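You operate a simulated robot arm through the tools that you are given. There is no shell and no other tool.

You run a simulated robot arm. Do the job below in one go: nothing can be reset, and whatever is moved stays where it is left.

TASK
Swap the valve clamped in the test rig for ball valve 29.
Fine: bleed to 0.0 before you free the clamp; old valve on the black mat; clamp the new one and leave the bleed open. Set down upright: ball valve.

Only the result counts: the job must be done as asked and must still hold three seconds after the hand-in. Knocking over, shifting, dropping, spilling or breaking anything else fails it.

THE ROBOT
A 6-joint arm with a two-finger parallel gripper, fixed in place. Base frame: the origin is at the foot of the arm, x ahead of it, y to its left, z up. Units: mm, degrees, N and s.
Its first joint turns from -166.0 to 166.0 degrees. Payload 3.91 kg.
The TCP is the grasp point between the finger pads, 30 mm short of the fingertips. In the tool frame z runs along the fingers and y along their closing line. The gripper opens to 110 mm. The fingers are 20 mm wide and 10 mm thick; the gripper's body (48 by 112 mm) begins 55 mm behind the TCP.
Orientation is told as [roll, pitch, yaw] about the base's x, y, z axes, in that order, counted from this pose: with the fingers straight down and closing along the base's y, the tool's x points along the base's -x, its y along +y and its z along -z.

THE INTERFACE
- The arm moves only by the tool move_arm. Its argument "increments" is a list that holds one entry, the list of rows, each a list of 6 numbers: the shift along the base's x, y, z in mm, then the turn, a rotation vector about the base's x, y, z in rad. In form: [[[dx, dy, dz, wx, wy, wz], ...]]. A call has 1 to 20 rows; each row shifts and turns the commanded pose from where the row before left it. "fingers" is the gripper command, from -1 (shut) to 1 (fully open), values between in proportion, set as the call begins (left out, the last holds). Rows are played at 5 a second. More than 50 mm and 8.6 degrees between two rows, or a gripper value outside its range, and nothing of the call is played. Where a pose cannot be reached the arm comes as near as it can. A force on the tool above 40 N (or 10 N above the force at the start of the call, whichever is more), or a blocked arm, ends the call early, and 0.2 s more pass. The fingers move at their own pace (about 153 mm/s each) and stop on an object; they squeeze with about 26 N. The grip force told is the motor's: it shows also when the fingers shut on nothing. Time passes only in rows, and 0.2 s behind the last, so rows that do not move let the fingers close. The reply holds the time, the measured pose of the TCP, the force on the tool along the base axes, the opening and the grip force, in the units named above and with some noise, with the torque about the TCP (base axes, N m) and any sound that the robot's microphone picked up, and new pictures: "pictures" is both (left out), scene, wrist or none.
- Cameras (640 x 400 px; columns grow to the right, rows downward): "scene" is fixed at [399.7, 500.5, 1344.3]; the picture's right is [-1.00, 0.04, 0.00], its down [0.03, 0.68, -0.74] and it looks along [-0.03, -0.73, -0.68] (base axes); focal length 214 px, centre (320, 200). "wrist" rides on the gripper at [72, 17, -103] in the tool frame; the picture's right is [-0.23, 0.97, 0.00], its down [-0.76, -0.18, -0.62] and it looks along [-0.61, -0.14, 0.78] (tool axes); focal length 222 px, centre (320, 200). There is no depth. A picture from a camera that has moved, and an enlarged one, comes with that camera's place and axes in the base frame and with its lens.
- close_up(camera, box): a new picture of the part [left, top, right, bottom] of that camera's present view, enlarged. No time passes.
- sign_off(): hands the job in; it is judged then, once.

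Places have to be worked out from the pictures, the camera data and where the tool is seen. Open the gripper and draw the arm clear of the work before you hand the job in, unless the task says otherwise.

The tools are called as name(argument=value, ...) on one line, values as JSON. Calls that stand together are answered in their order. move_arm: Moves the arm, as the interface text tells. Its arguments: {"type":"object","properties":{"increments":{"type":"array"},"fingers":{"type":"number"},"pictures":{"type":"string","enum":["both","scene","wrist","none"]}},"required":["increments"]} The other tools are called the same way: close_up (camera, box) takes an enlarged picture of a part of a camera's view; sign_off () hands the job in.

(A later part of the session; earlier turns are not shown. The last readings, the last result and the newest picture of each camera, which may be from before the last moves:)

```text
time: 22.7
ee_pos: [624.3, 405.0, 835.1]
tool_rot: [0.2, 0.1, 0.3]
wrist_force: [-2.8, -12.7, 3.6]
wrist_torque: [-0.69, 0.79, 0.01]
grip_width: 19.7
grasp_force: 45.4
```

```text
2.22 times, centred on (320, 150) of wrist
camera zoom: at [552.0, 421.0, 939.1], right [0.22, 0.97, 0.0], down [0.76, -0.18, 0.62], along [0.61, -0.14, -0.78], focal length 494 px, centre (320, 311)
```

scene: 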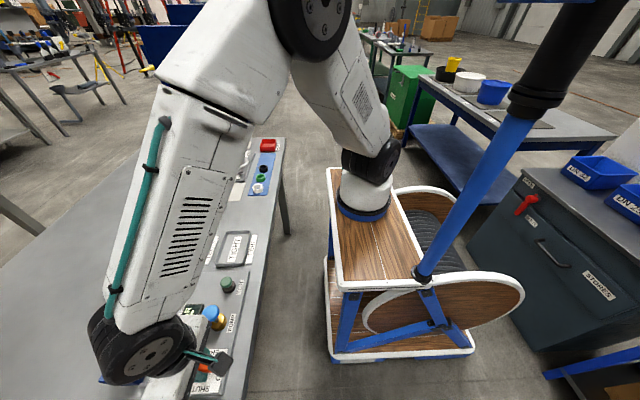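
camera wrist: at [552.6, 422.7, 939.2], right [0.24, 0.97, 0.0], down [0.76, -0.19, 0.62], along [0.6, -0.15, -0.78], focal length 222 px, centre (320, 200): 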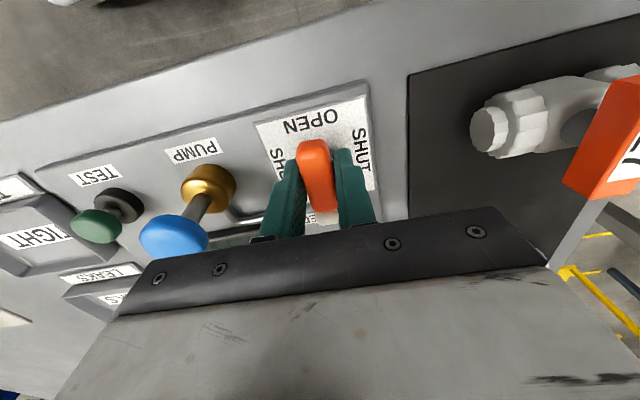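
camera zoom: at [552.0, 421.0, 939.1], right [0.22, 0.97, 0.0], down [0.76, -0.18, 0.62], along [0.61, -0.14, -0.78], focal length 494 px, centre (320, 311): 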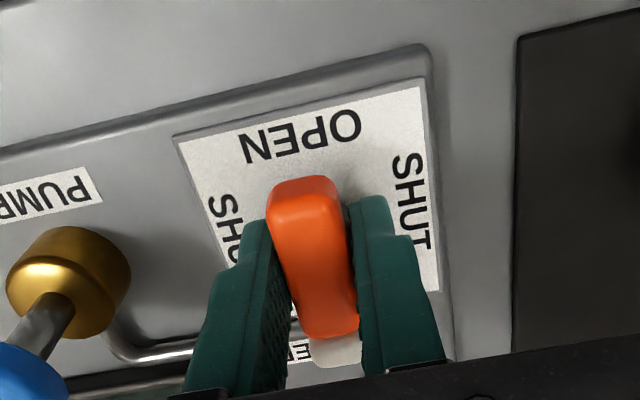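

The lifting rows were too large and nothing moved; I repeat it with smaller steps.

move_arm(increments=[[[0, 0, 0, 0, 0, 0], [0, 0, 0, 0, 0, 0], [0, 0, 30, 0, 0, 0], [0, 0, 40, 0, 0, 0], [0, 0, 40, 0, 0, 0], [-20, -5, 35, 0, 0, 0], [-30, -5, 30, 0, 0, 0], [0, 0, 0, 0, 0, 0]]], fingers=-0.1)

close_up(camera="wrist", box=[200, 60, 440, 240])

```text
time: 24.5
ee_pos: [576.6, 396.1, 1007.5]
tool_rot: [0.1, 0.2, 0.3]
wrist_force: [0.0, -0.6, -0.4]
wrist_torque: [-0.02, -0.02, 0.0]
grip_width: 49.5
grasp_force: 0.0
camera wrist: at [503.1, 412.1, 1112.2], right [0.22, 0.97, 0.0], down [0.76, -0.18, 0.62], along [0.61, -0.14, -0.78], focal length 222 px, centre (320, 200)
```

scene: 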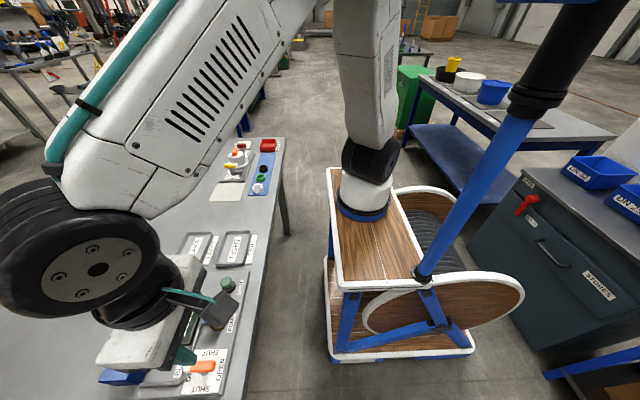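
wrist: 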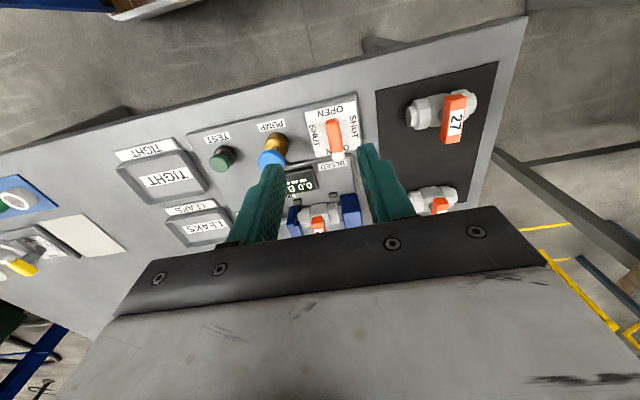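

```text
2.22 times, centred on (320, 150) of wrist
camera zoom: at [503.1, 412.1, 1112.2], right [0.22, 0.97, 0.0], down [0.76, -0.18, 0.62], along [0.61, -0.14, -0.78], focal length 494 px, centre (320, 311)
```

zoom: 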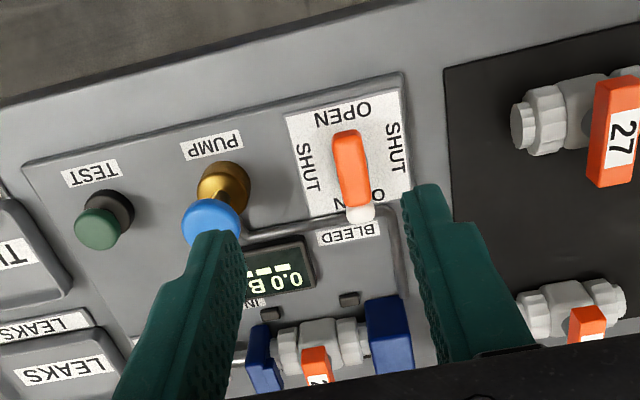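

Gauge reads 0.0 bar with the bleed open. Next I move above the clamp lever at about (787, 218), yaw 0 so the fingers close across its bar.

move_arm(increments=[[[30, -25.4, -8, 0, 0, 0], [30, -25.4, -8, 0, 0, 0], [30, -25.4, -8, 0, 0, 0], [30, -25.4, -8, 0, 0, 0], [30, -25.4, -8, 0, 0, 0], [30, -25.4, -8, 0, 0, 0], [30, -25.4, -8, 0, 0, 0], [0, 0, 0, 0, 0, 0]]])

close_up(camera="wrist", box=[200, 40, 460, 230])

```text
time: 26.3
ee_pos: [785.7, 219.7, 953.7]
tool_rot: [0.0, -0.1, 0.1]
wrist_force: [-0.7, 0.2, -1.2]
wrist_torque: [0.04, 0.01, -0.03]
grip_width: 49.7
grasp_force: 0.1
camera wrist: at [712.1, 235.6, 1057.4], right [0.22, 0.97, 0.0], down [0.76, -0.18, 0.62], along [0.61, -0.14, -0.78], focal length 222 px, centre (320, 200)
```

scene: 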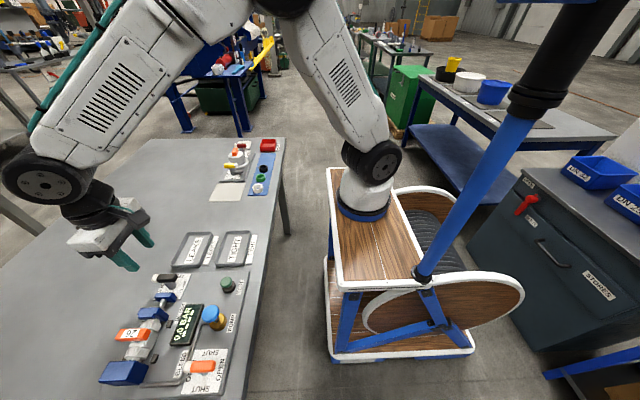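
wrist: 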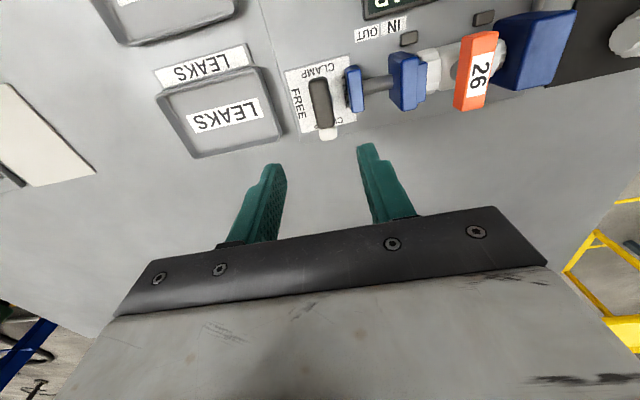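

```text
2.11 times, centred on (330, 135) of wrist
camera zoom: at [712.1, 235.6, 1057.4], right [0.22, 0.97, 0.0], down [0.76, -0.18, 0.62], along [0.61, -0.14, -0.78], focal length 468 px, centre (299, 337)
```

zoom: 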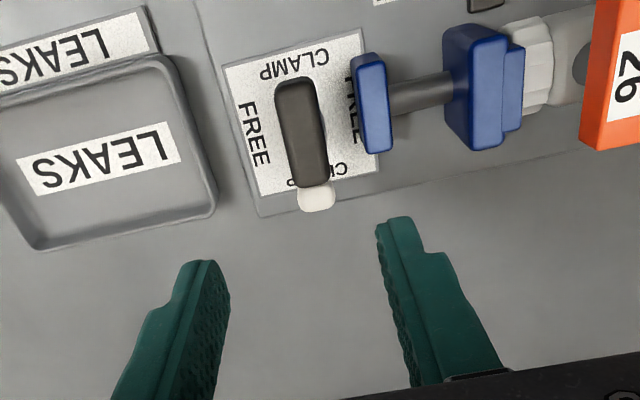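

The clamp lever's hub looks to be near (782, 223); the screw block's near face is at y≈250, so I narrow the fingers to about 28 mm and lower to z 875 to check alignment.

move_arm(increments=[[[-3.5, 3, -26, 0, 0, 0], [0, 0, -26, 0, 0, 0], [0, 0, -26, 0, 0, 0], [0, 0, 0, 0, 0, 0]]], fingers=-0.49)

close_up(camera="wrist", box=[220, 60, 440, 230])

close_up(camera="scene", box=[80, 200, 260, 330])

```text
time: 27.3
ee_pos: [780.6, 222.1, 876.0]
tool_rot: [0.0, 0.0, 0.2]
wrist_force: [0.1, -0.1, 0.9]
wrist_torque: [0.0, 0.01, -0.04]
grip_width: 28.0
grasp_force: 0.0
camera wrist: at [708.5, 237.6, 979.5], right [0.22, 0.97, 0.0], down [0.76, -0.18, 0.62], along [0.61, -0.14, -0.78], focal length 222 px, centre (320, 200)
```

scene: 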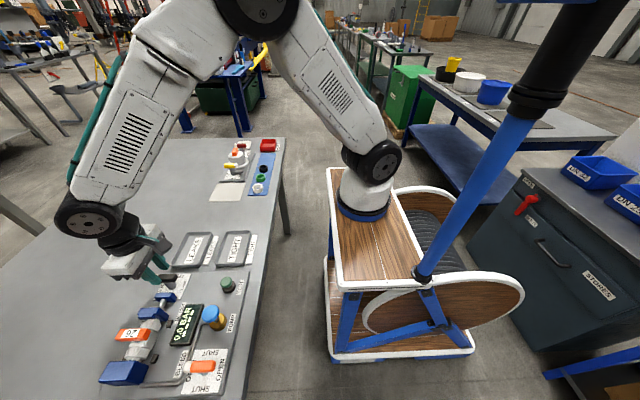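
wrist: 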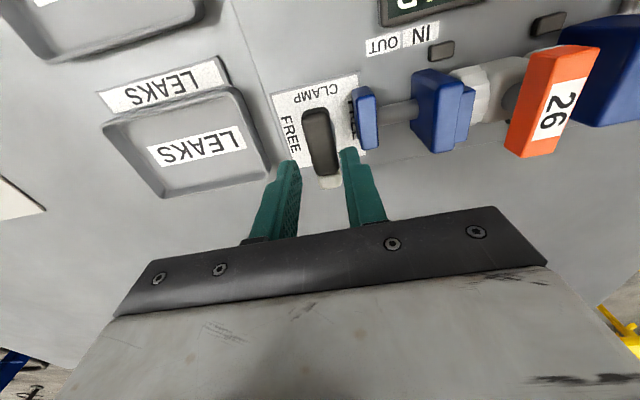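

```text
2.35 times, centred on (330, 145) of wrist
camera zoom: at [708.5, 237.6, 979.5], right [0.22, 0.97, 0.0], down [0.76, -0.18, 0.62], along [0.61, -0.14, -0.78], focal length 523 px, centre (296, 329)
```

zoom: 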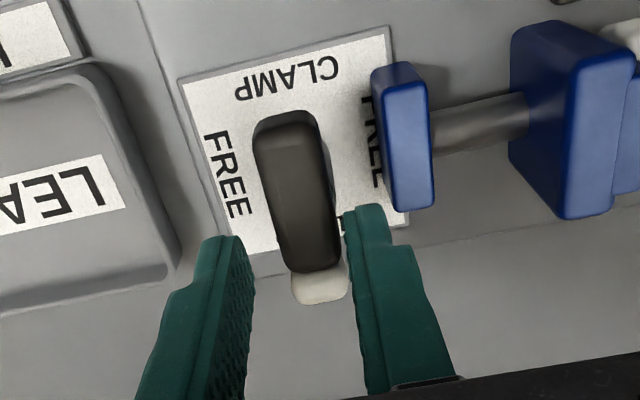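

```text
3.08 times, centred on (170, 265) of scene
camera zoom: at [399.7, 500.5, 1344.3], right [-1.0, 0.04, 0.0], down [0.03, 0.68, -0.74], along [-0.03, -0.73, -0.68], focal length 660 px, centre (782, 0)
```

zoom: 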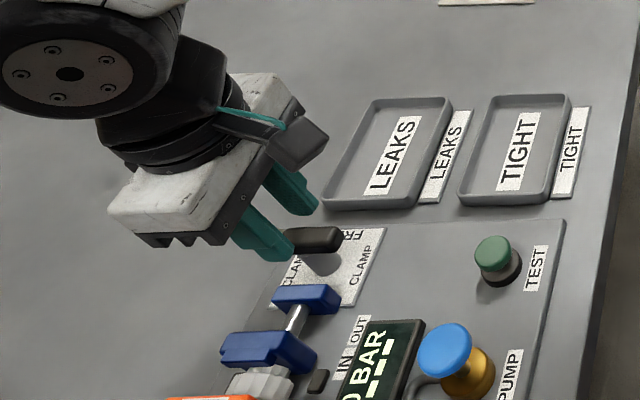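

The fingers straddle the lever with a few mm of clearance to the screw block. I lower to z≈835 and close.

move_arm(increments=[[[1.5, 0.3, -14, 0, 0, 0], [0, 0, -14, 0, 0, 0], [0, 0, -13, 0, 0, 0], [0, 0, 0, 0, 0, 0]]], pictures="wrist")

close_up(camera="wrist", box=[220, 60, 440, 230])

```text
time: 28.3
ee_pos: [783.1, 220.1, 834.4]
tool_rot: [0.0, 0.1, 0.1]
wrist_force: [-0.3, 0.5, 0.0]
wrist_torque: [0.02, 0.01, 0.0]
grip_width: 28.6
grasp_force: 0.2
camera wrist: at [710.2, 236.9, 938.6], right [0.22, 0.97, 0.0], down [0.76, -0.18, 0.62], along [0.61, -0.14, -0.78], focal length 222 px, centre (320, 200)
```

wrist: 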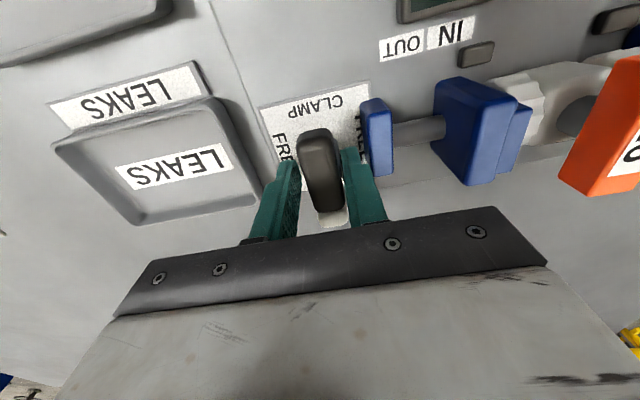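

```text
2.35 times, centred on (330, 145) of wrist
camera zoom: at [710.2, 236.9, 938.6], right [0.22, 0.97, 0.0], down [0.76, -0.18, 0.62], along [0.61, -0.14, -0.78], focal length 523 px, centre (296, 329)
```

zoom: 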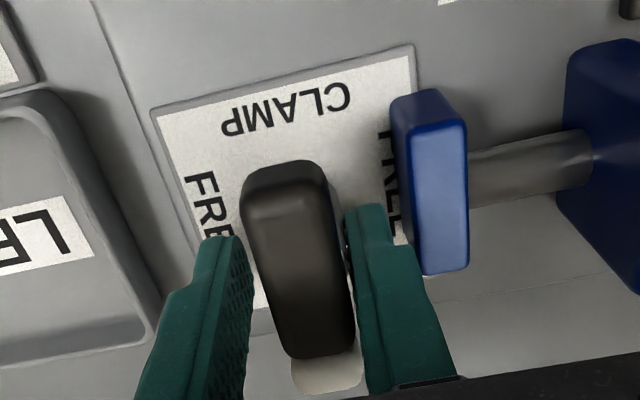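

Both fingers are beside the lever, the bar slightly nearer the right finger. I close on it now.

move_arm(increments=[[[0, 1.5, 0, 0, 0, 0], [0, 0, 0, 0, 0, 0]]], fingers=-1, pictures="none")

move_arm(increments=[[[0, 0, 0, 0, 0, 0], [0, 0, 0, 0, 0, 0]]], pictures="wrist")

```text
time: 28.9
ee_pos: [783.1, 225.0, 834.3]
tool_rot: [0.1, -0.1, 0.3]
wrist_force: [5.1, 39.9, -6.9]
wrist_torque: [-0.16, -0.55, -0.24]
grip_width: 19.9
grasp_force: 44.8
```

```text
time: 29.4
ee_pos: [782.7, 225.1, 833.9]
tool_rot: [0.1, -0.1, 0.2]
wrist_force: [-1.7, 34.6, -10.5]
wrist_torque: [-0.28, 0.15, -0.21]
grip_width: 19.8
grasp_force: 45.4
stopped in row 2: the force on the tool passed its limit at 52 N (the readings are from after the stop); the commanded pose is now the measured one
camera wrist: at [709.9, 240.8, 938.5], right [0.22, 0.97, 0.0], down [0.76, -0.18, 0.62], along [0.61, -0.14, -0.78], focal length 222 px, centre (320, 200)
```

wrist: 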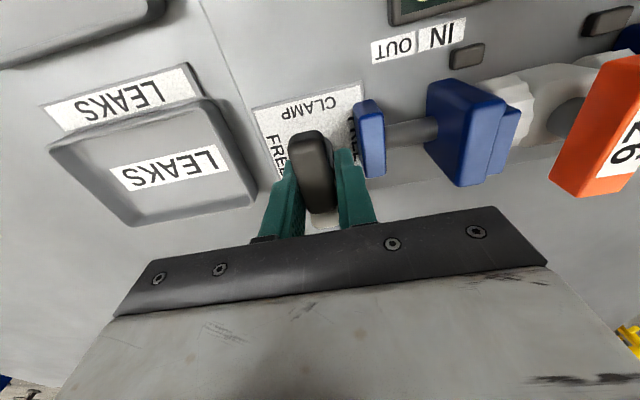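

The lever centre is nearer y 226, and the grip pulled the hand that way. I ease +y a little and read the force.

move_arm(increments=[[[0, 1.2, 0, 0, 0, 0], [0, 0, 0, 0, 0, 0]]], pictures="none")

```text
time: 30.0
ee_pos: [783.0, 224.6, 834.7]
tool_rot: [0.1, 0.0, 0.2]
wrist_force: [-9.0, 29.0, -12.3]
wrist_torque: [-0.34, -1.2, -0.19]
grip_width: 19.4
grasp_force: 44.9
```

The force fell from 35 to 29 N, so I follow it a bit further.

move_arm(increments=[[[0, 1.5, 0, 0, 0, 0], [0, 0, 0, 0, 0, 0]]], pictures="none")

```text
time: 30.6
ee_pos: [783.0, 224.3, 835.9]
tool_rot: [0.1, 0.0, 0.1]
wrist_force: [-12.6, 16.0, -6.8]
wrist_torque: [-0.53, -0.22, -0.12]
grip_width: 19.7
grasp_force: 45.3
```

move_arm(increments=[[[-0.4, 1.0, 0, 0, 0, 0], [0, 0, 0, 0, 0, 0]]], pictures="none")

```text
time: 31.2
ee_pos: [782.6, 225.9, 834.7]
tool_rot: [0.1, 0.0, 0.2]
wrist_force: [-7.5, -2.4, -8.5]
wrist_torque: [-0.75, 0.46, 0.03]
grip_width: 19.7
grasp_force: 44.7
```

Forces are low now. I test turning the clamp lever clockwise (ball toward −y) by a small angle.

move_arm(increments=[[[0, 0, 0, 0, 0, -0.08], [0, 0, 0, 0, 0, -0.08], [0, 0, 0, 0, 0, 0]]], pictures="wrist")

```text
time: 32.0
ee_pos: [781.3, 223.6, 834.4]
tool_rot: [0.1, 0.0, -9.1]
wrist_force: [-3.0, -32.8, -15.7]
wrist_torque: [-1.21, -0.73, 0.21]
grip_width: 19.7
grasp_force: 45.4
camera wrist: at [713.7, 251.5, 938.7], right [0.38, 0.93, 0.0], down [0.72, -0.3, 0.62], along [0.58, -0.23, -0.78], focal length 222 px, centre (320, 200)
```

wrist: 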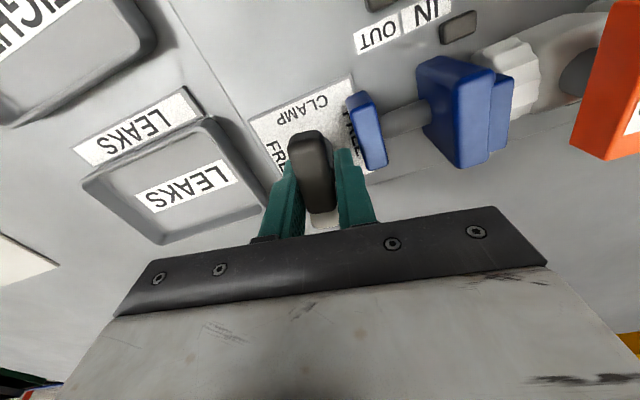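

The lever turns easily; the −y force shows the hub is about 8–12 mm to −x of my grip (near x 774). I follow that arc in small steps.

move_arm(increments=[[[0, -1.8, 0.4, 0, 0, 0], [-0.2, -0.94, 0, 0, 0, -0.12], [-0.32, -0.9, 0, 0, 0, -0.12], [0, 0, 0, 0, 0, 0]]], pictures="none")

```text
time: 33.0
ee_pos: [781.4, 222.7, 834.6]
tool_rot: [0.2, 0.1, -22.8]
wrist_force: [1.0, -18.8, -30.1]
wrist_torque: [-1.07, -0.28, 0.11]
grip_width: 19.7
grasp_force: 45.9
```

move_arm(increments=[[[0, -1.0, -1.3, 0, 0, 0], [-0.43, -0.86, 0, 0, 0, -0.12], [-0.52, -0.8, 0, 0, 0, -0.12], [0, 0, 0, 0, 0, 0]]], pictures="none")

```text
time: 34.0
ee_pos: [780.9, 221.0, 834.7]
tool_rot: [0.3, -0.1, -36.5]
wrist_force: [-4.3, -3.1, -1.3]
wrist_torque: [-0.16, 1.42, 0.03]
grip_width: 19.8
grasp_force: 44.7
```

Forces are low again at −36°. I go on along the arc.

move_arm(increments=[[[-0.6, -0.73, 0, 0, 0, -0.12], [-0.7, -0.65, 0, 0, 0, -0.12], [-0.78, -0.57, 0, 0, 0, -0.12], [0, 0, 0, 0, 0, 0]]], pictures="wrist")

```text
time: 35.0
ee_pos: [779.4, 219.3, 834.5]
tool_rot: [0.4, -0.2, -57.2]
wrist_force: [3.9, 19.5, 4.5]
wrist_torque: [-0.36, 0.46, -0.05]
grip_width: 20.0
grasp_force: 44.9
camera wrist: at [753.9, 288.8, 938.7], right [0.94, 0.34, 0.01], down [0.26, -0.74, 0.62], along [0.21, -0.59, -0.78], focal length 222 px, centre (320, 200)
```

wrist: 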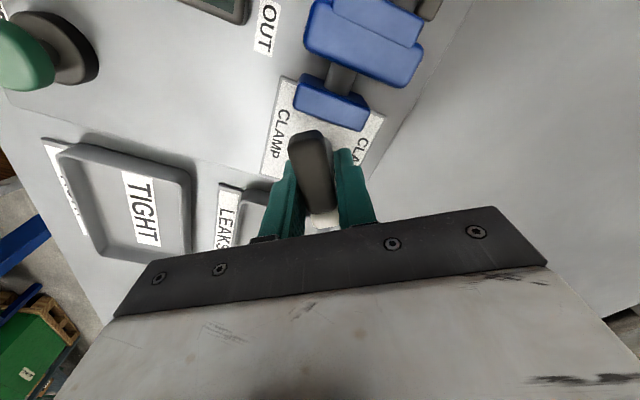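

move_arm(increments=[[[-0.4, 0.7, 0, 0, 0, -0.115], [-0.7, -0.2, 0, 0, 0, -0.115], [-0.8, -0.1, 0, 0, 0, -0.115], [0, 0, 0, 0, 0, 0]]], pictures="none")

```text
time: 36.0
ee_pos: [777.0, 218.6, 835.0]
tool_rot: [0.3, -0.1, -77.0]
wrist_force: [6.3, 17.4, 16.2]
wrist_torque: [-0.28, 0.66, -0.06]
grip_width: 19.7
grasp_force: 44.6
```

move_arm(increments=[[[-0.4, 0.7, 0.5, 0, 0, -0.115], [-0.7, 0.2, 0, 0, 0, -0.115], [0, 0, 0, 0, 0, 0]]], pictures="both")

close_up(camera="wrist", box=[220, 0, 500, 240])

```text
time: 36.8
ee_pos: [776.5, 217.8, 834.0]
tool_rot: [0.1, -0.3, -90.2]
wrist_force: [0.0, 5.9, 8.0]
wrist_torque: [0.18, 0.64, 0.25]
grip_width: 19.9
grasp_force: 45.1
camera wrist: at [792.9, 290.5, 938.5], right [0.97, -0.23, 0.0], down [-0.18, -0.76, 0.62], along [-0.14, -0.61, -0.78], focal length 222 px, centre (320, 200)
```

scene: 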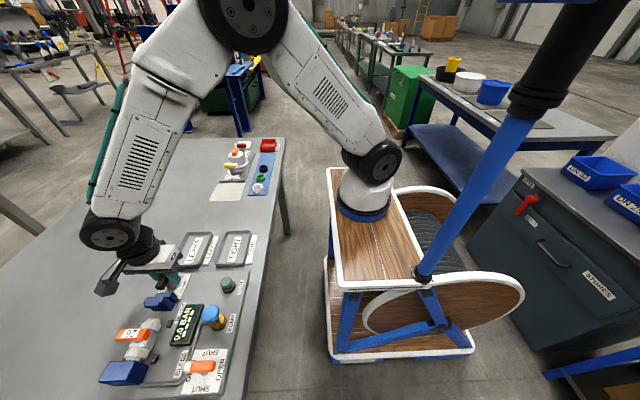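
wrist: 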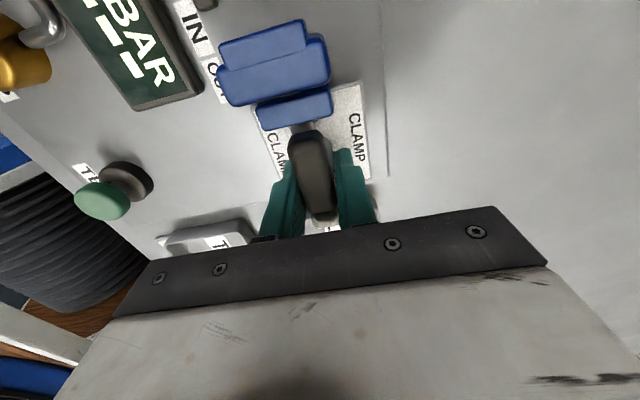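

```text
1.67 times, centred on (360, 120) of wrist
camera zoom: at [792.9, 290.5, 938.5], right [0.97, -0.23, 0.0], down [-0.18, -0.76, 0.62], along [-0.14, -0.61, -0.78], focal length 370 px, centre (253, 333)
```

zoom: 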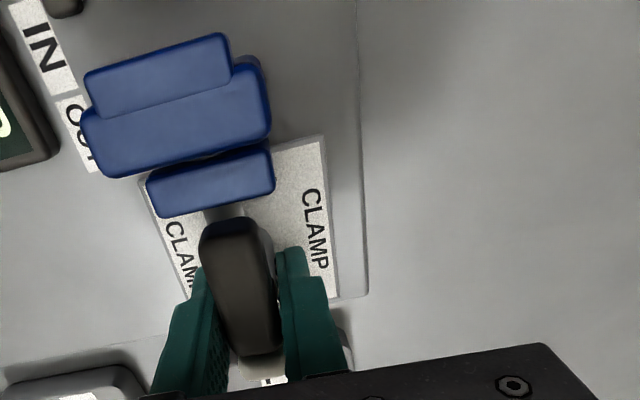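

The moving jaw has slid back against the screw block, so the clamp is free at −90°. I release the lever and lift straight up.

move_arm(increments=[[[0, 0, 0, 0, 0, 0], [0, 0, 0, 0, 0, 0], [0, 0, 25, 0, 0, 0], [0, 0, 40, 0, 0, 0], [0, 0, 45, 0, 0, 0], [0, 0, 45, 0, 0, 0], [0, 0, 0, 0, 0, 0]]], fingers=-0.27)

close_up(camera="scene", box=[80, 260, 260, 400])

```text
time: 38.4
ee_pos: [776.0, 220.1, 990.4]
tool_rot: [0.1, -0.1, -90.1]
wrist_force: [-0.7, 0.6, 0.1]
wrist_torque: [-0.01, 0.0, -0.01]
grip_width: 40.2
grasp_force: 0.0
camera wrist: at [793.2, 292.1, 1093.5], right [0.97, -0.23, 0.0], down [-0.18, -0.76, 0.62], along [-0.14, -0.61, -0.78], focal length 222 px, centre (320, 200)
```

scene: 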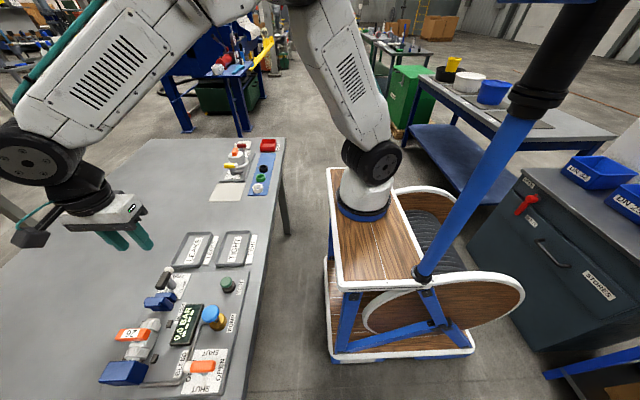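
wrist: 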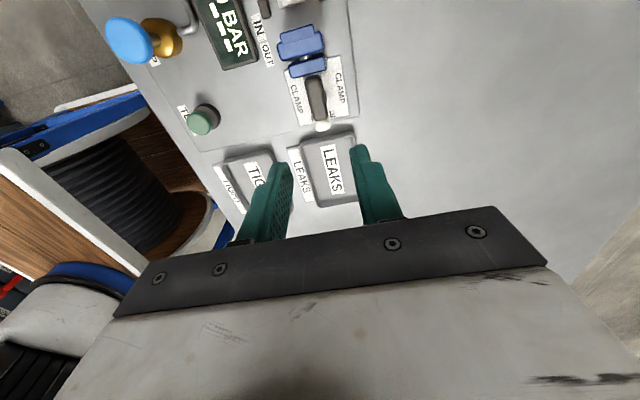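

```text
2.86 times, centred on (170, 330) of scene
camera zoom: at [399.7, 500.5, 1344.3], right [-1.0, 0.04, 0.0], down [0.03, 0.68, -0.74], along [-0.03, -0.73, -0.68], focal length 613 px, centre (749, -171)
```

zoom: 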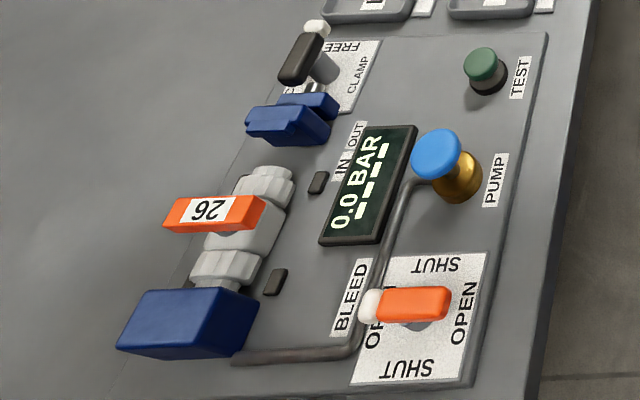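

The clamp is at FREE, gauge 0.0, jaw well back, and valve 26 rests in its saddle. I turn back to yaw 0 above the valve and look at its lever and body closely.

move_arm(increments=[[[-0.5, 12.3, -4, 0, 0, 0.1427], [-0.5, 12.3, -4, 0, 0, 0.1427], [-0.5, 12.3, -4, 0, 0, 0.1427], [-0.5, 12.3, -4, 0, 0, 0.1427], [-0.5, 12.3, -4, 0, 0, 0.1427], [-0.5, 12.3, -4, 0, 0, 0.1427], [-0.5, 12.3, -4, 0, 0, 0.1427], [-0.5, 12.3, -4, 0, 0, 0.1427], [-0.5, 12.3, -4, 0, 0, 0.1427], [-0.5, 12.3, -4, 0, 0, 0.1427], [0, 12.3, -4, 0, 0, 0.1427], [0, 0, 0, 0, 0, 0]]])

close_up(camera="wrist", box=[220, 60, 440, 230])

```text
time: 41.0
ee_pos: [771.5, 354.5, 945.0]
tool_rot: [0.3, -0.1, -0.2]
wrist_force: [0.0, 0.2, -0.1]
wrist_torque: [0.0, 0.01, -0.02]
grip_width: 40.3
grasp_force: 0.0
camera wrist: at [698.9, 371.7, 1049.1], right [0.23, 0.97, 0.0], down [0.76, -0.18, 0.62], along [0.61, -0.14, -0.78], focal length 222 px, centre (320, 200)
```

scene: 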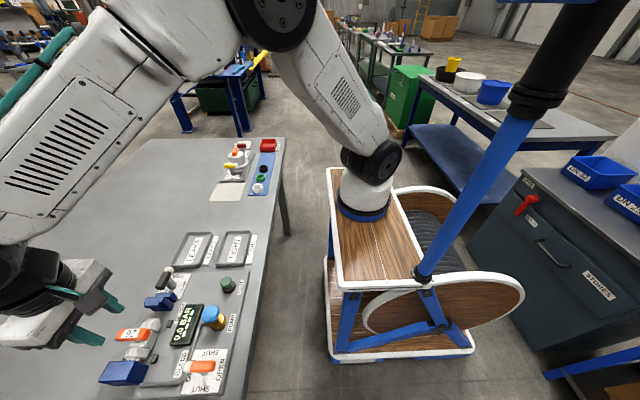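
wrist: 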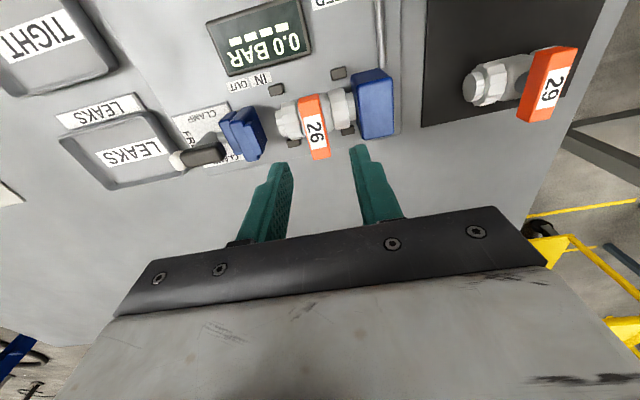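

```text
2.35 times, centred on (330, 145) of wrist
camera zoom: at [698.9, 371.7, 1049.1], right [0.23, 0.97, 0.0], down [0.76, -0.18, 0.62], along [0.61, -0.14, -0.78], focal length 523 px, centre (296, 329)
```

zoom: 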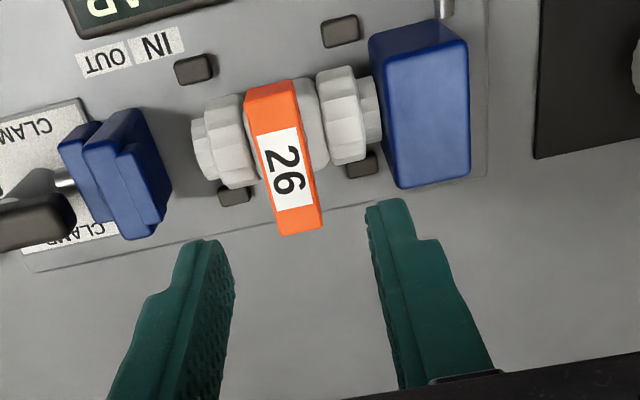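

Valve 26's lever works out at x≈744–804, y≈351, top z≈850, about 17 mm wide; the body axis is at x≈770. I will hold it by the lever over the stem, and lower first to z 893 with the fingers at 36 mm to check alignment.

move_arm(increments=[[[-1, -3.5, -18, 0, 0, 0], [0, 0, -18, 0, 0, 0], [0, 0, -16, 0, 0, 0], [0, 0, 0, 0, 0, 0]]], fingers=-0.345)

close_up(camera="wrist", box=[220, 60, 440, 230])

close_up(camera="scene", box=[60, 270, 200, 390])

```text
time: 42.0
ee_pos: [771.0, 351.8, 894.0]
tool_rot: [0.2, -0.1, -0.2]
wrist_force: [0.1, -0.5, 0.0]
wrist_torque: [-0.02, 0.01, -0.02]
grip_width: 36.2
grasp_force: 0.0
camera wrist: at [697.9, 367.2, 997.6], right [0.23, 0.97, 0.0], down [0.76, -0.18, 0.62], along [0.61, -0.14, -0.78], focal length 222 px, centre (320, 200)
```

scene: 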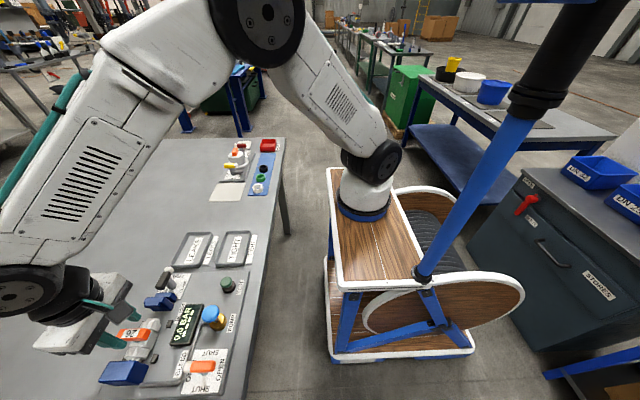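
wrist: 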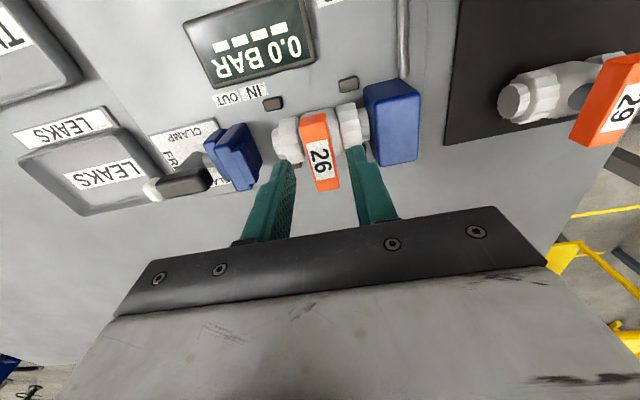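

```text
2.35 times, centred on (330, 145) of wrist
camera zoom: at [697.9, 367.2, 997.6], right [0.23, 0.97, 0.0], down [0.76, -0.18, 0.62], along [0.61, -0.14, -0.78], focal length 523 px, centre (296, 329)
```

zoom: 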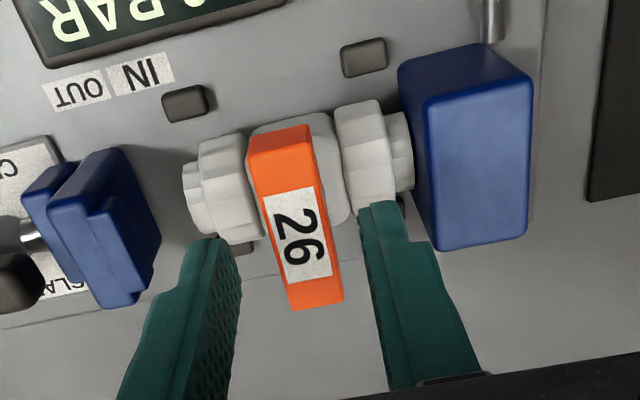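

```text
3.33 times, centred on (130, 330) of scene
camera zoom: at [399.7, 500.5, 1344.3], right [-1.0, 0.04, 0.0], down [0.03, 0.68, -0.74], along [-0.03, -0.73, -0.68], focal length 715 px, centre (953, -233)
```

zoom: 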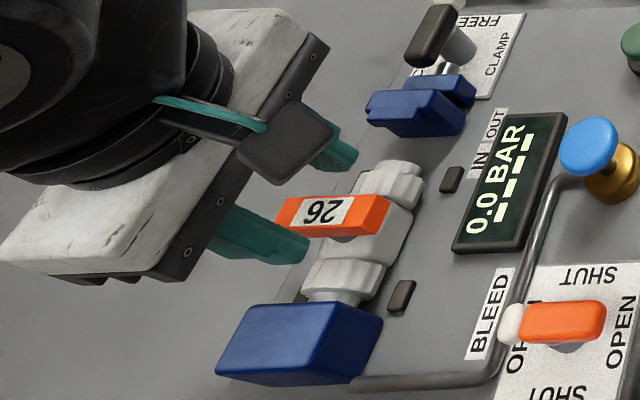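

Lever confirmed: x 743–802, y≈352, top z≈853, centred over the body axis. I lower so the tips reach about z 841, alongside the lever and above the nuts.

move_arm(increments=[[[0, 0, -12, 0, 0, 0], [0, 0, -11, 0, 0, 0], [0, 0, 0, 0, 0, 0]]])

close_up(camera="wrist", box=[240, 80, 420, 230])

close_up(camera="scene", box=[60, 270, 200, 390])

```text
time: 42.8
ee_pos: [770.2, 350.8, 871.6]
tool_rot: [0.2, -0.1, -0.3]
wrist_force: [-0.5, 0.5, 0.7]
wrist_torque: [0.0, 0.0, 0.02]
grip_width: 35.9
grasp_force: 0.0
camera wrist: at [698.1, 367.9, 975.4], right [0.23, 0.97, 0.0], down [0.76, -0.18, 0.62], along [0.61, -0.14, -0.78], focal length 222 px, centre (320, 200)
```

scene: 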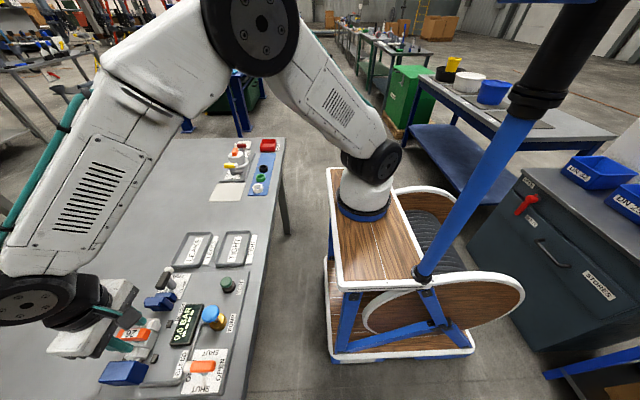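
wrist: 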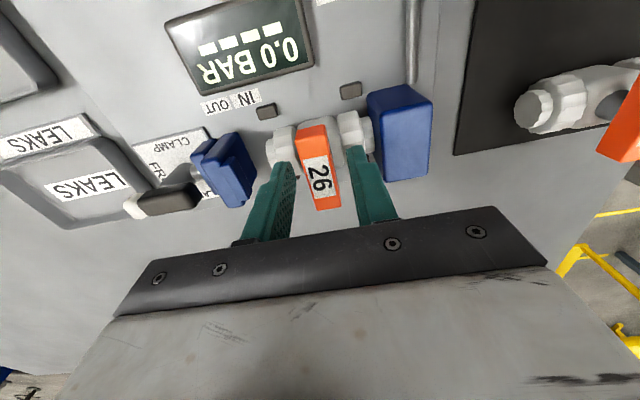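

```text
2.67 times, centred on (330, 155) of wrist
camera zoom: at [698.1, 367.9, 975.4], right [0.23, 0.97, 0.0], down [0.76, -0.18, 0.62], along [0.61, -0.14, -0.78], focal length 592 px, centre (293, 320)
```

zoom: 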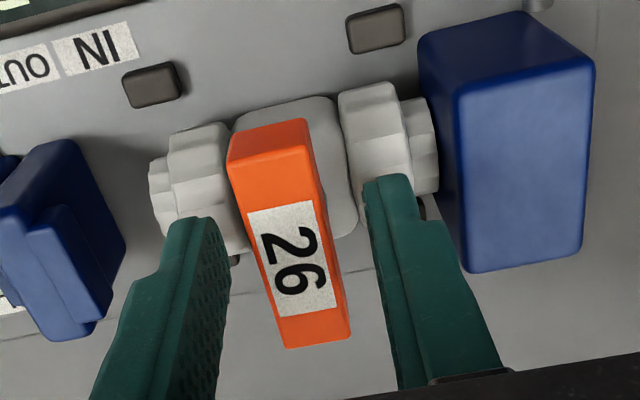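

```text
3.33 times, centred on (130, 330) of scene
camera zoom: at [399.7, 500.5, 1344.3], right [-1.0, 0.04, 0.0], down [0.03, 0.68, -0.74], along [-0.03, -0.73, -0.68], focal length 715 px, centre (953, -233)
```

zoom: 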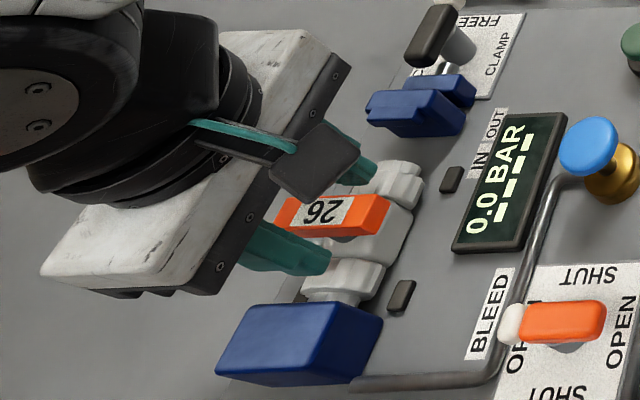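

The tips are beside the lever. I go 2 mm lower and close on it.

move_arm(increments=[[[0, 0, -2, 0, 0, 0], [0, 0, 0, 0, 0, 0]]], pictures="none")

move_arm(increments=[[[0, 0, 0, 0, 0, 0], [0, 0, 0, 0, 0, 0]]], fingers=-1, pictures="both")

close_up(camera="wrist", box=[240, 80, 420, 230])

```text
time: 43.4
ee_pos: [771.7, 351.2, 869.4]
tool_rot: [0.2, -0.2, -0.1]
wrist_force: [-0.3, 0.0, -0.1]
wrist_torque: [-0.01, 0.02, 0.01]
grip_width: 36.1
grasp_force: 0.0
```

```text
time: 44.0
ee_pos: [769.5, 351.6, 869.4]
tool_rot: [0.2, -0.1, -0.2]
wrist_force: [-0.1, -0.2, 1.2]
wrist_torque: [-0.02, -0.01, 0.03]
grip_width: 17.3
grasp_force: 25.3
camera wrist: at [698.1, 367.9, 973.6], right [0.23, 0.97, 0.0], down [0.76, -0.18, 0.62], along [0.61, -0.14, -0.78], focal length 222 px, centre (320, 200)
```

scene: 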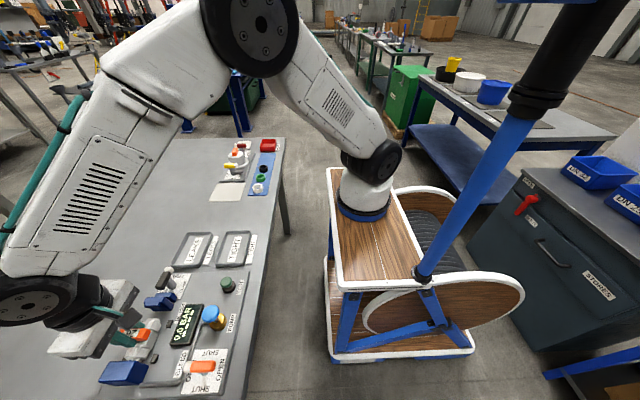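
wrist: 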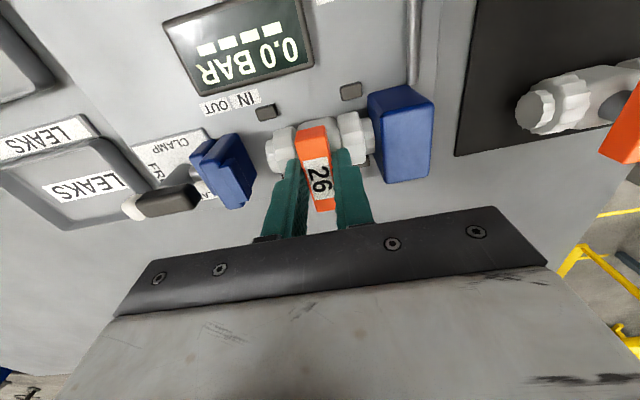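

```text
2.67 times, centred on (330, 155) of wrist
camera zoom: at [698.1, 367.9, 973.6], right [0.23, 0.97, 0.0], down [0.76, -0.18, 0.62], along [0.61, -0.14, -0.78], focal length 592 px, centre (293, 320)
```

zoom: 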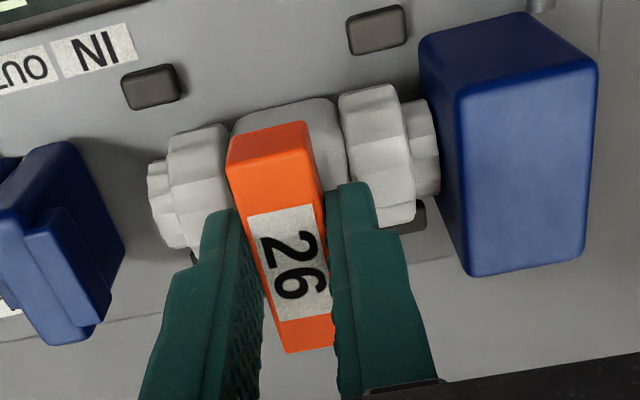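

Valve 26 is held by the lever (17.3 mm) at TCP (770, 351.5, 869.4). I ease it 3 mm away from the fixed jaw and lift it slightly while watching the force.

move_arm(increments=[[[0, -1.5, 0, 0, 0, 0], [0, -1.5, 1, 0, 0, 0], [0, 0, 4, 0, 0, 0], [0, 0, 5, 0, 0, 0], [0, 0, 0, 0, 0, 0]]], pictures="both")

close_up(camera="scene", box=[60, 270, 200, 390])

close_up(camera="wrist", box=[240, 80, 420, 230])

```text
time: 45.2
ee_pos: [770.4, 347.5, 878.6]
tool_rot: [0.2, -0.2, -0.3]
wrist_force: [-0.4, 0.0, -1.2]
wrist_torque: [0.0, 0.0, -0.03]
grip_width: 17.6
grasp_force: 25.7
camera wrist: at [697.8, 364.8, 983.5], right [0.23, 0.97, 0.0], down [0.76, -0.18, 0.62], along [0.61, -0.14, -0.78], focal length 222 px, centre (320, 200)
```

scene: 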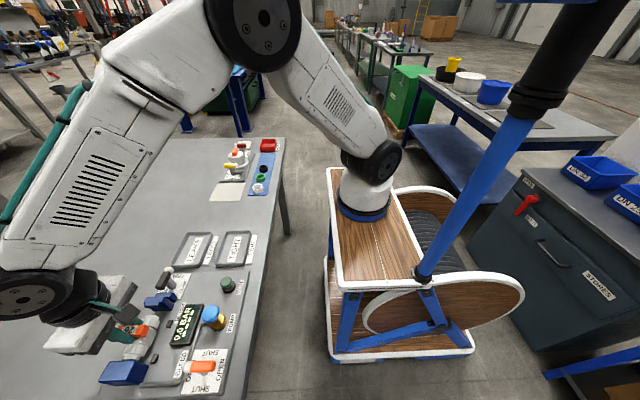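
wrist: 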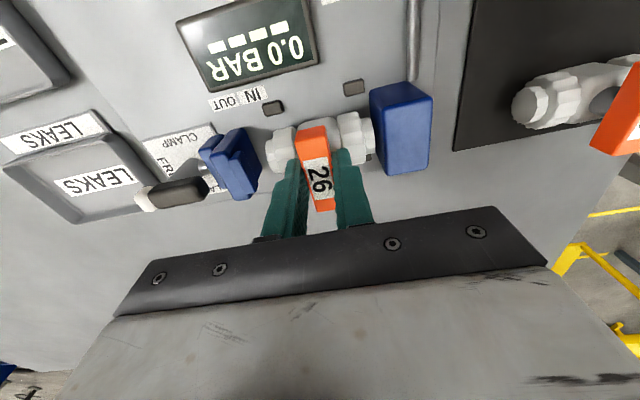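

```text
3.33 times, centred on (130, 330) of scene
camera zoom: at [399.7, 500.5, 1344.3], right [-1.0, 0.04, 0.0], down [0.03, 0.68, -0.74], along [-0.03, -0.73, -0.68], focal length 715 px, centre (953, -233)
```

zoom: 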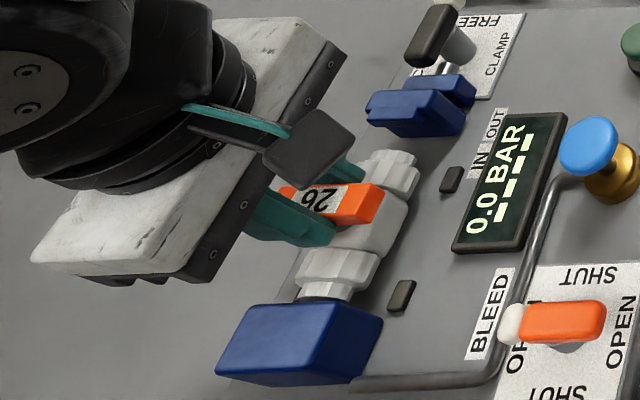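

```text
2.67 times, centred on (330, 155) of wrist
camera zoom: at [697.8, 364.8, 983.5], right [0.23, 0.97, 0.0], down [0.76, -0.18, 0.62], along [0.61, -0.14, -0.78], focal length 592 px, centre (293, 320)
```

zoom: 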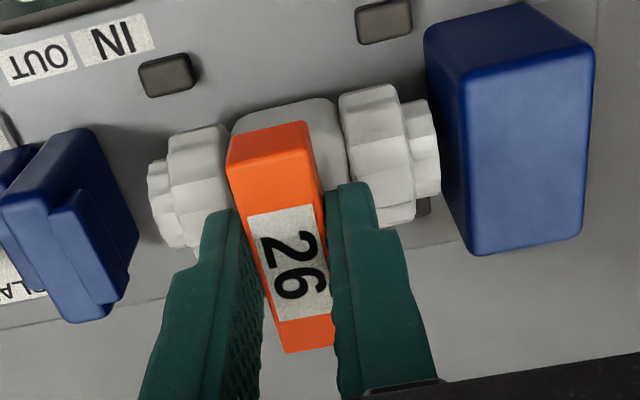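

The valve comes up cleanly with the hand. I raise it well clear and carry it over the free middle of the mat, toward (702, 550).

move_arm(increments=[[[0, 0, 20, 0, 0, 0], [0, 0, 30, 0, 0, 0], [0, 0, 35, 0, 0, 0], [-10, 30, 5, 0, 0, 0], [-12, 35, 0, 0, 0, 0], [-12, 35, 0, 0, 0, 0], [-12, 35, 0, 0, 0, 0], [-12, 35, 0, 0, 0, 0], [-10, 33, 0, 0, 0, 0], [0, 0, 0, 0, 0, 0]]])

close_up(camera="wrist", box=[220, 40, 440, 230])

```text
time: 47.4
ee_pos: [703.9, 552.1, 969.8]
tool_rot: [0.2, -0.1, -0.3]
wrist_force: [0.3, 0.0, -1.2]
wrist_torque: [-0.01, 0.01, 0.04]
grip_width: 17.7
grasp_force: 26.1
camera wrist: at [630.7, 568.4, 1072.9], right [0.23, 0.97, 0.0], down [0.76, -0.18, 0.62], along [0.61, -0.14, -0.78], focal length 222 px, centre (320, 200)
```

scene: 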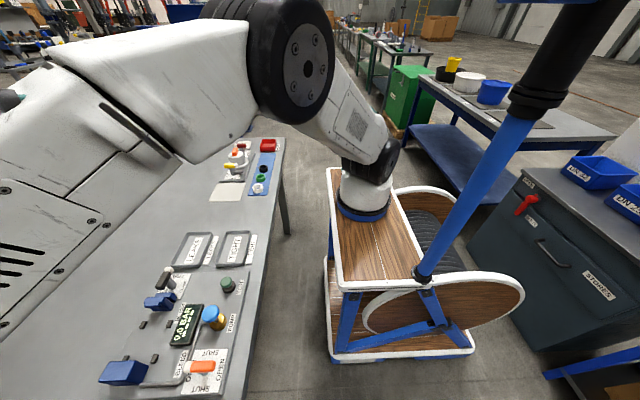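
wrist: 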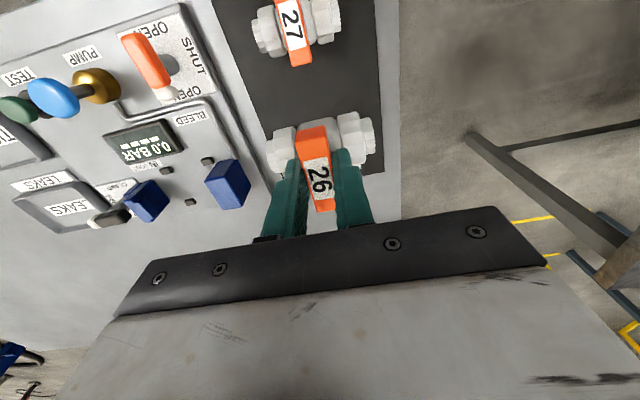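

```text
2.11 times, centred on (330, 135) of wrist
camera zoom: at [630.7, 568.4, 1072.9], right [0.23, 0.97, 0.0], down [0.76, -0.18, 0.62], along [0.61, -0.14, -0.78], focal length 468 px, centre (299, 337)
```

zoom: 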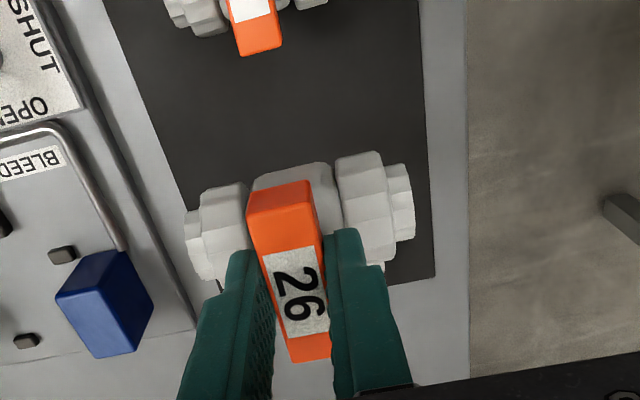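

Valve 26 hangs straight over the clear middle of the mat, with 27 (axis x≈627) and 29 (axis x≈779) either side; x≈705 leaves over 15 mm gaps. I lower it in stages, watching for contact.

move_arm(increments=[[[1, -1, -30, 0, 0, 0], [0, 0, -30, 0, 0, 0], [0, 0, -20, 0, 0, 0], [0, 0, -10, 0, 0, 0], [0, 0, 0, 0, 0, 0]]])

close_up(camera="wrist", box=[220, 20, 440, 230])

```text
time: 48.6
ee_pos: [703.8, 549.2, 879.3]
tool_rot: [0.3, -0.2, -0.2]
wrist_force: [0.1, -0.2, -1.4]
wrist_torque: [0.01, -0.02, 0.01]
grip_width: 17.7
grasp_force: 26.5
camera wrist: at [630.9, 566.2, 983.0], right [0.23, 0.97, 0.0], down [0.76, -0.18, 0.62], along [0.61, -0.14, -0.78], focal length 222 px, centre (320, 200)
```

scene: 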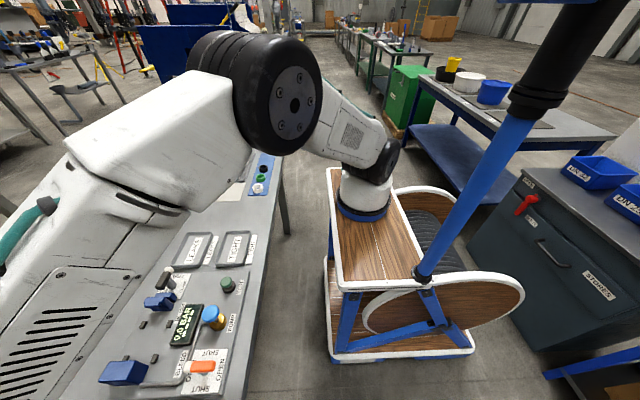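
wrist: 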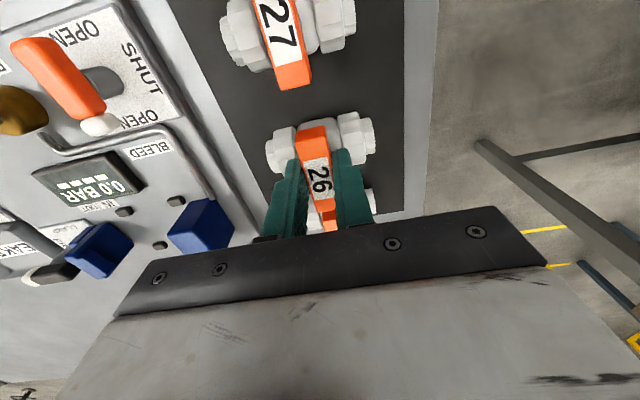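

```text
1.90 times, centred on (330, 125) of wrist
camera zoom: at [630.9, 566.2, 983.0], right [0.23, 0.97, 0.0], down [0.76, -0.18, 0.62], along [0.61, -0.14, -0.78], focal length 423 px, centre (301, 343)
```

zoom: 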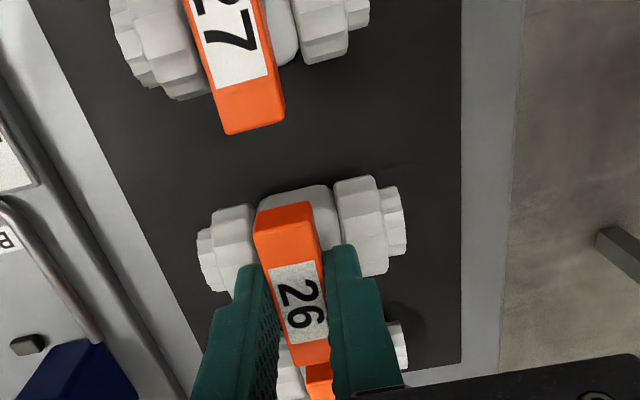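

Spacing to both neighbours looks good. I continue down in 2 mm rows.

move_arm(increments=[[[0.5, 0, -2, 0, 0, 0], [0, 0, -2, 0, 0, 0], [0, 0, -2, 0, 0, 0], [0, 0, -2, 0, 0, 0], [0, 0, -2, 0, 0, 0]]], pictures="none")

move_arm(increments=[[[0, 0, -2, 0, 0, 0], [0, 0, -2, 0, 0, 0], [0, 0, -2, 0, 0, 0]]], pictures="wrist")

close_up(camera="wrist", box=[220, 20, 440, 230])

```text
time: 49.8
ee_pos: [703.0, 549.5, 868.1]
tool_rot: [0.1, -0.1, -0.2]
wrist_force: [-0.1, 0.4, -0.2]
wrist_torque: [0.01, 0.01, 0.02]
grip_width: 17.5
grasp_force: 26.1
```

```text
time: 50.6
ee_pos: [703.9, 548.4, 862.6]
tool_rot: [0.3, -0.1, -0.1]
wrist_force: [-1.4, -0.3, -2.7]
wrist_torque: [-0.03, 0.06, -0.02]
grip_width: 17.7
grasp_force: 25.8
camera wrist: at [631.3, 565.9, 967.0], right [0.23, 0.97, 0.0], down [0.76, -0.18, 0.62], along [0.61, -0.14, -0.78], focal length 222 px, centre (320, 200)
```

wrist: 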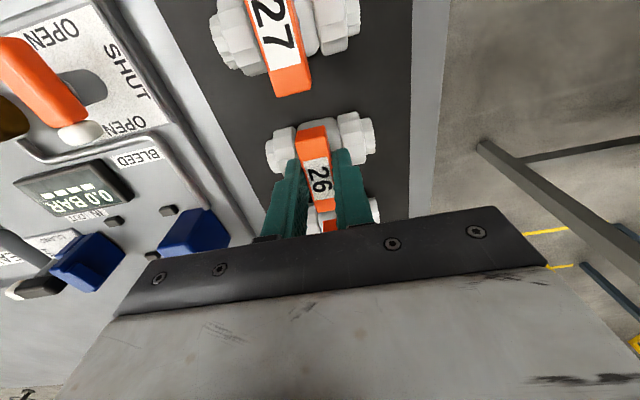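

```text
1.90 times, centred on (330, 125) of wrist
camera zoom: at [631.3, 565.9, 967.0], right [0.23, 0.97, 0.0], down [0.76, -0.18, 0.62], along [0.61, -0.14, -0.78], focal length 423 px, centre (301, 343)
```

zoom: 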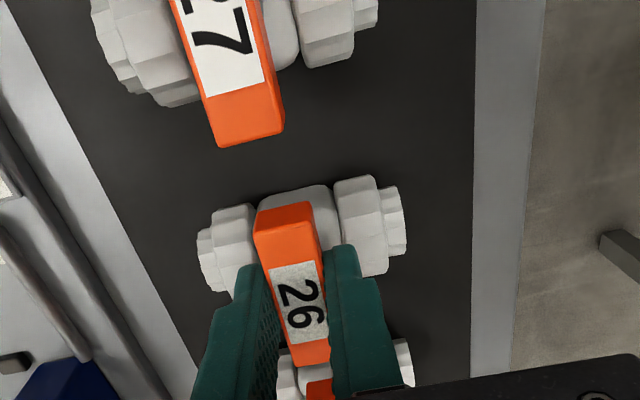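

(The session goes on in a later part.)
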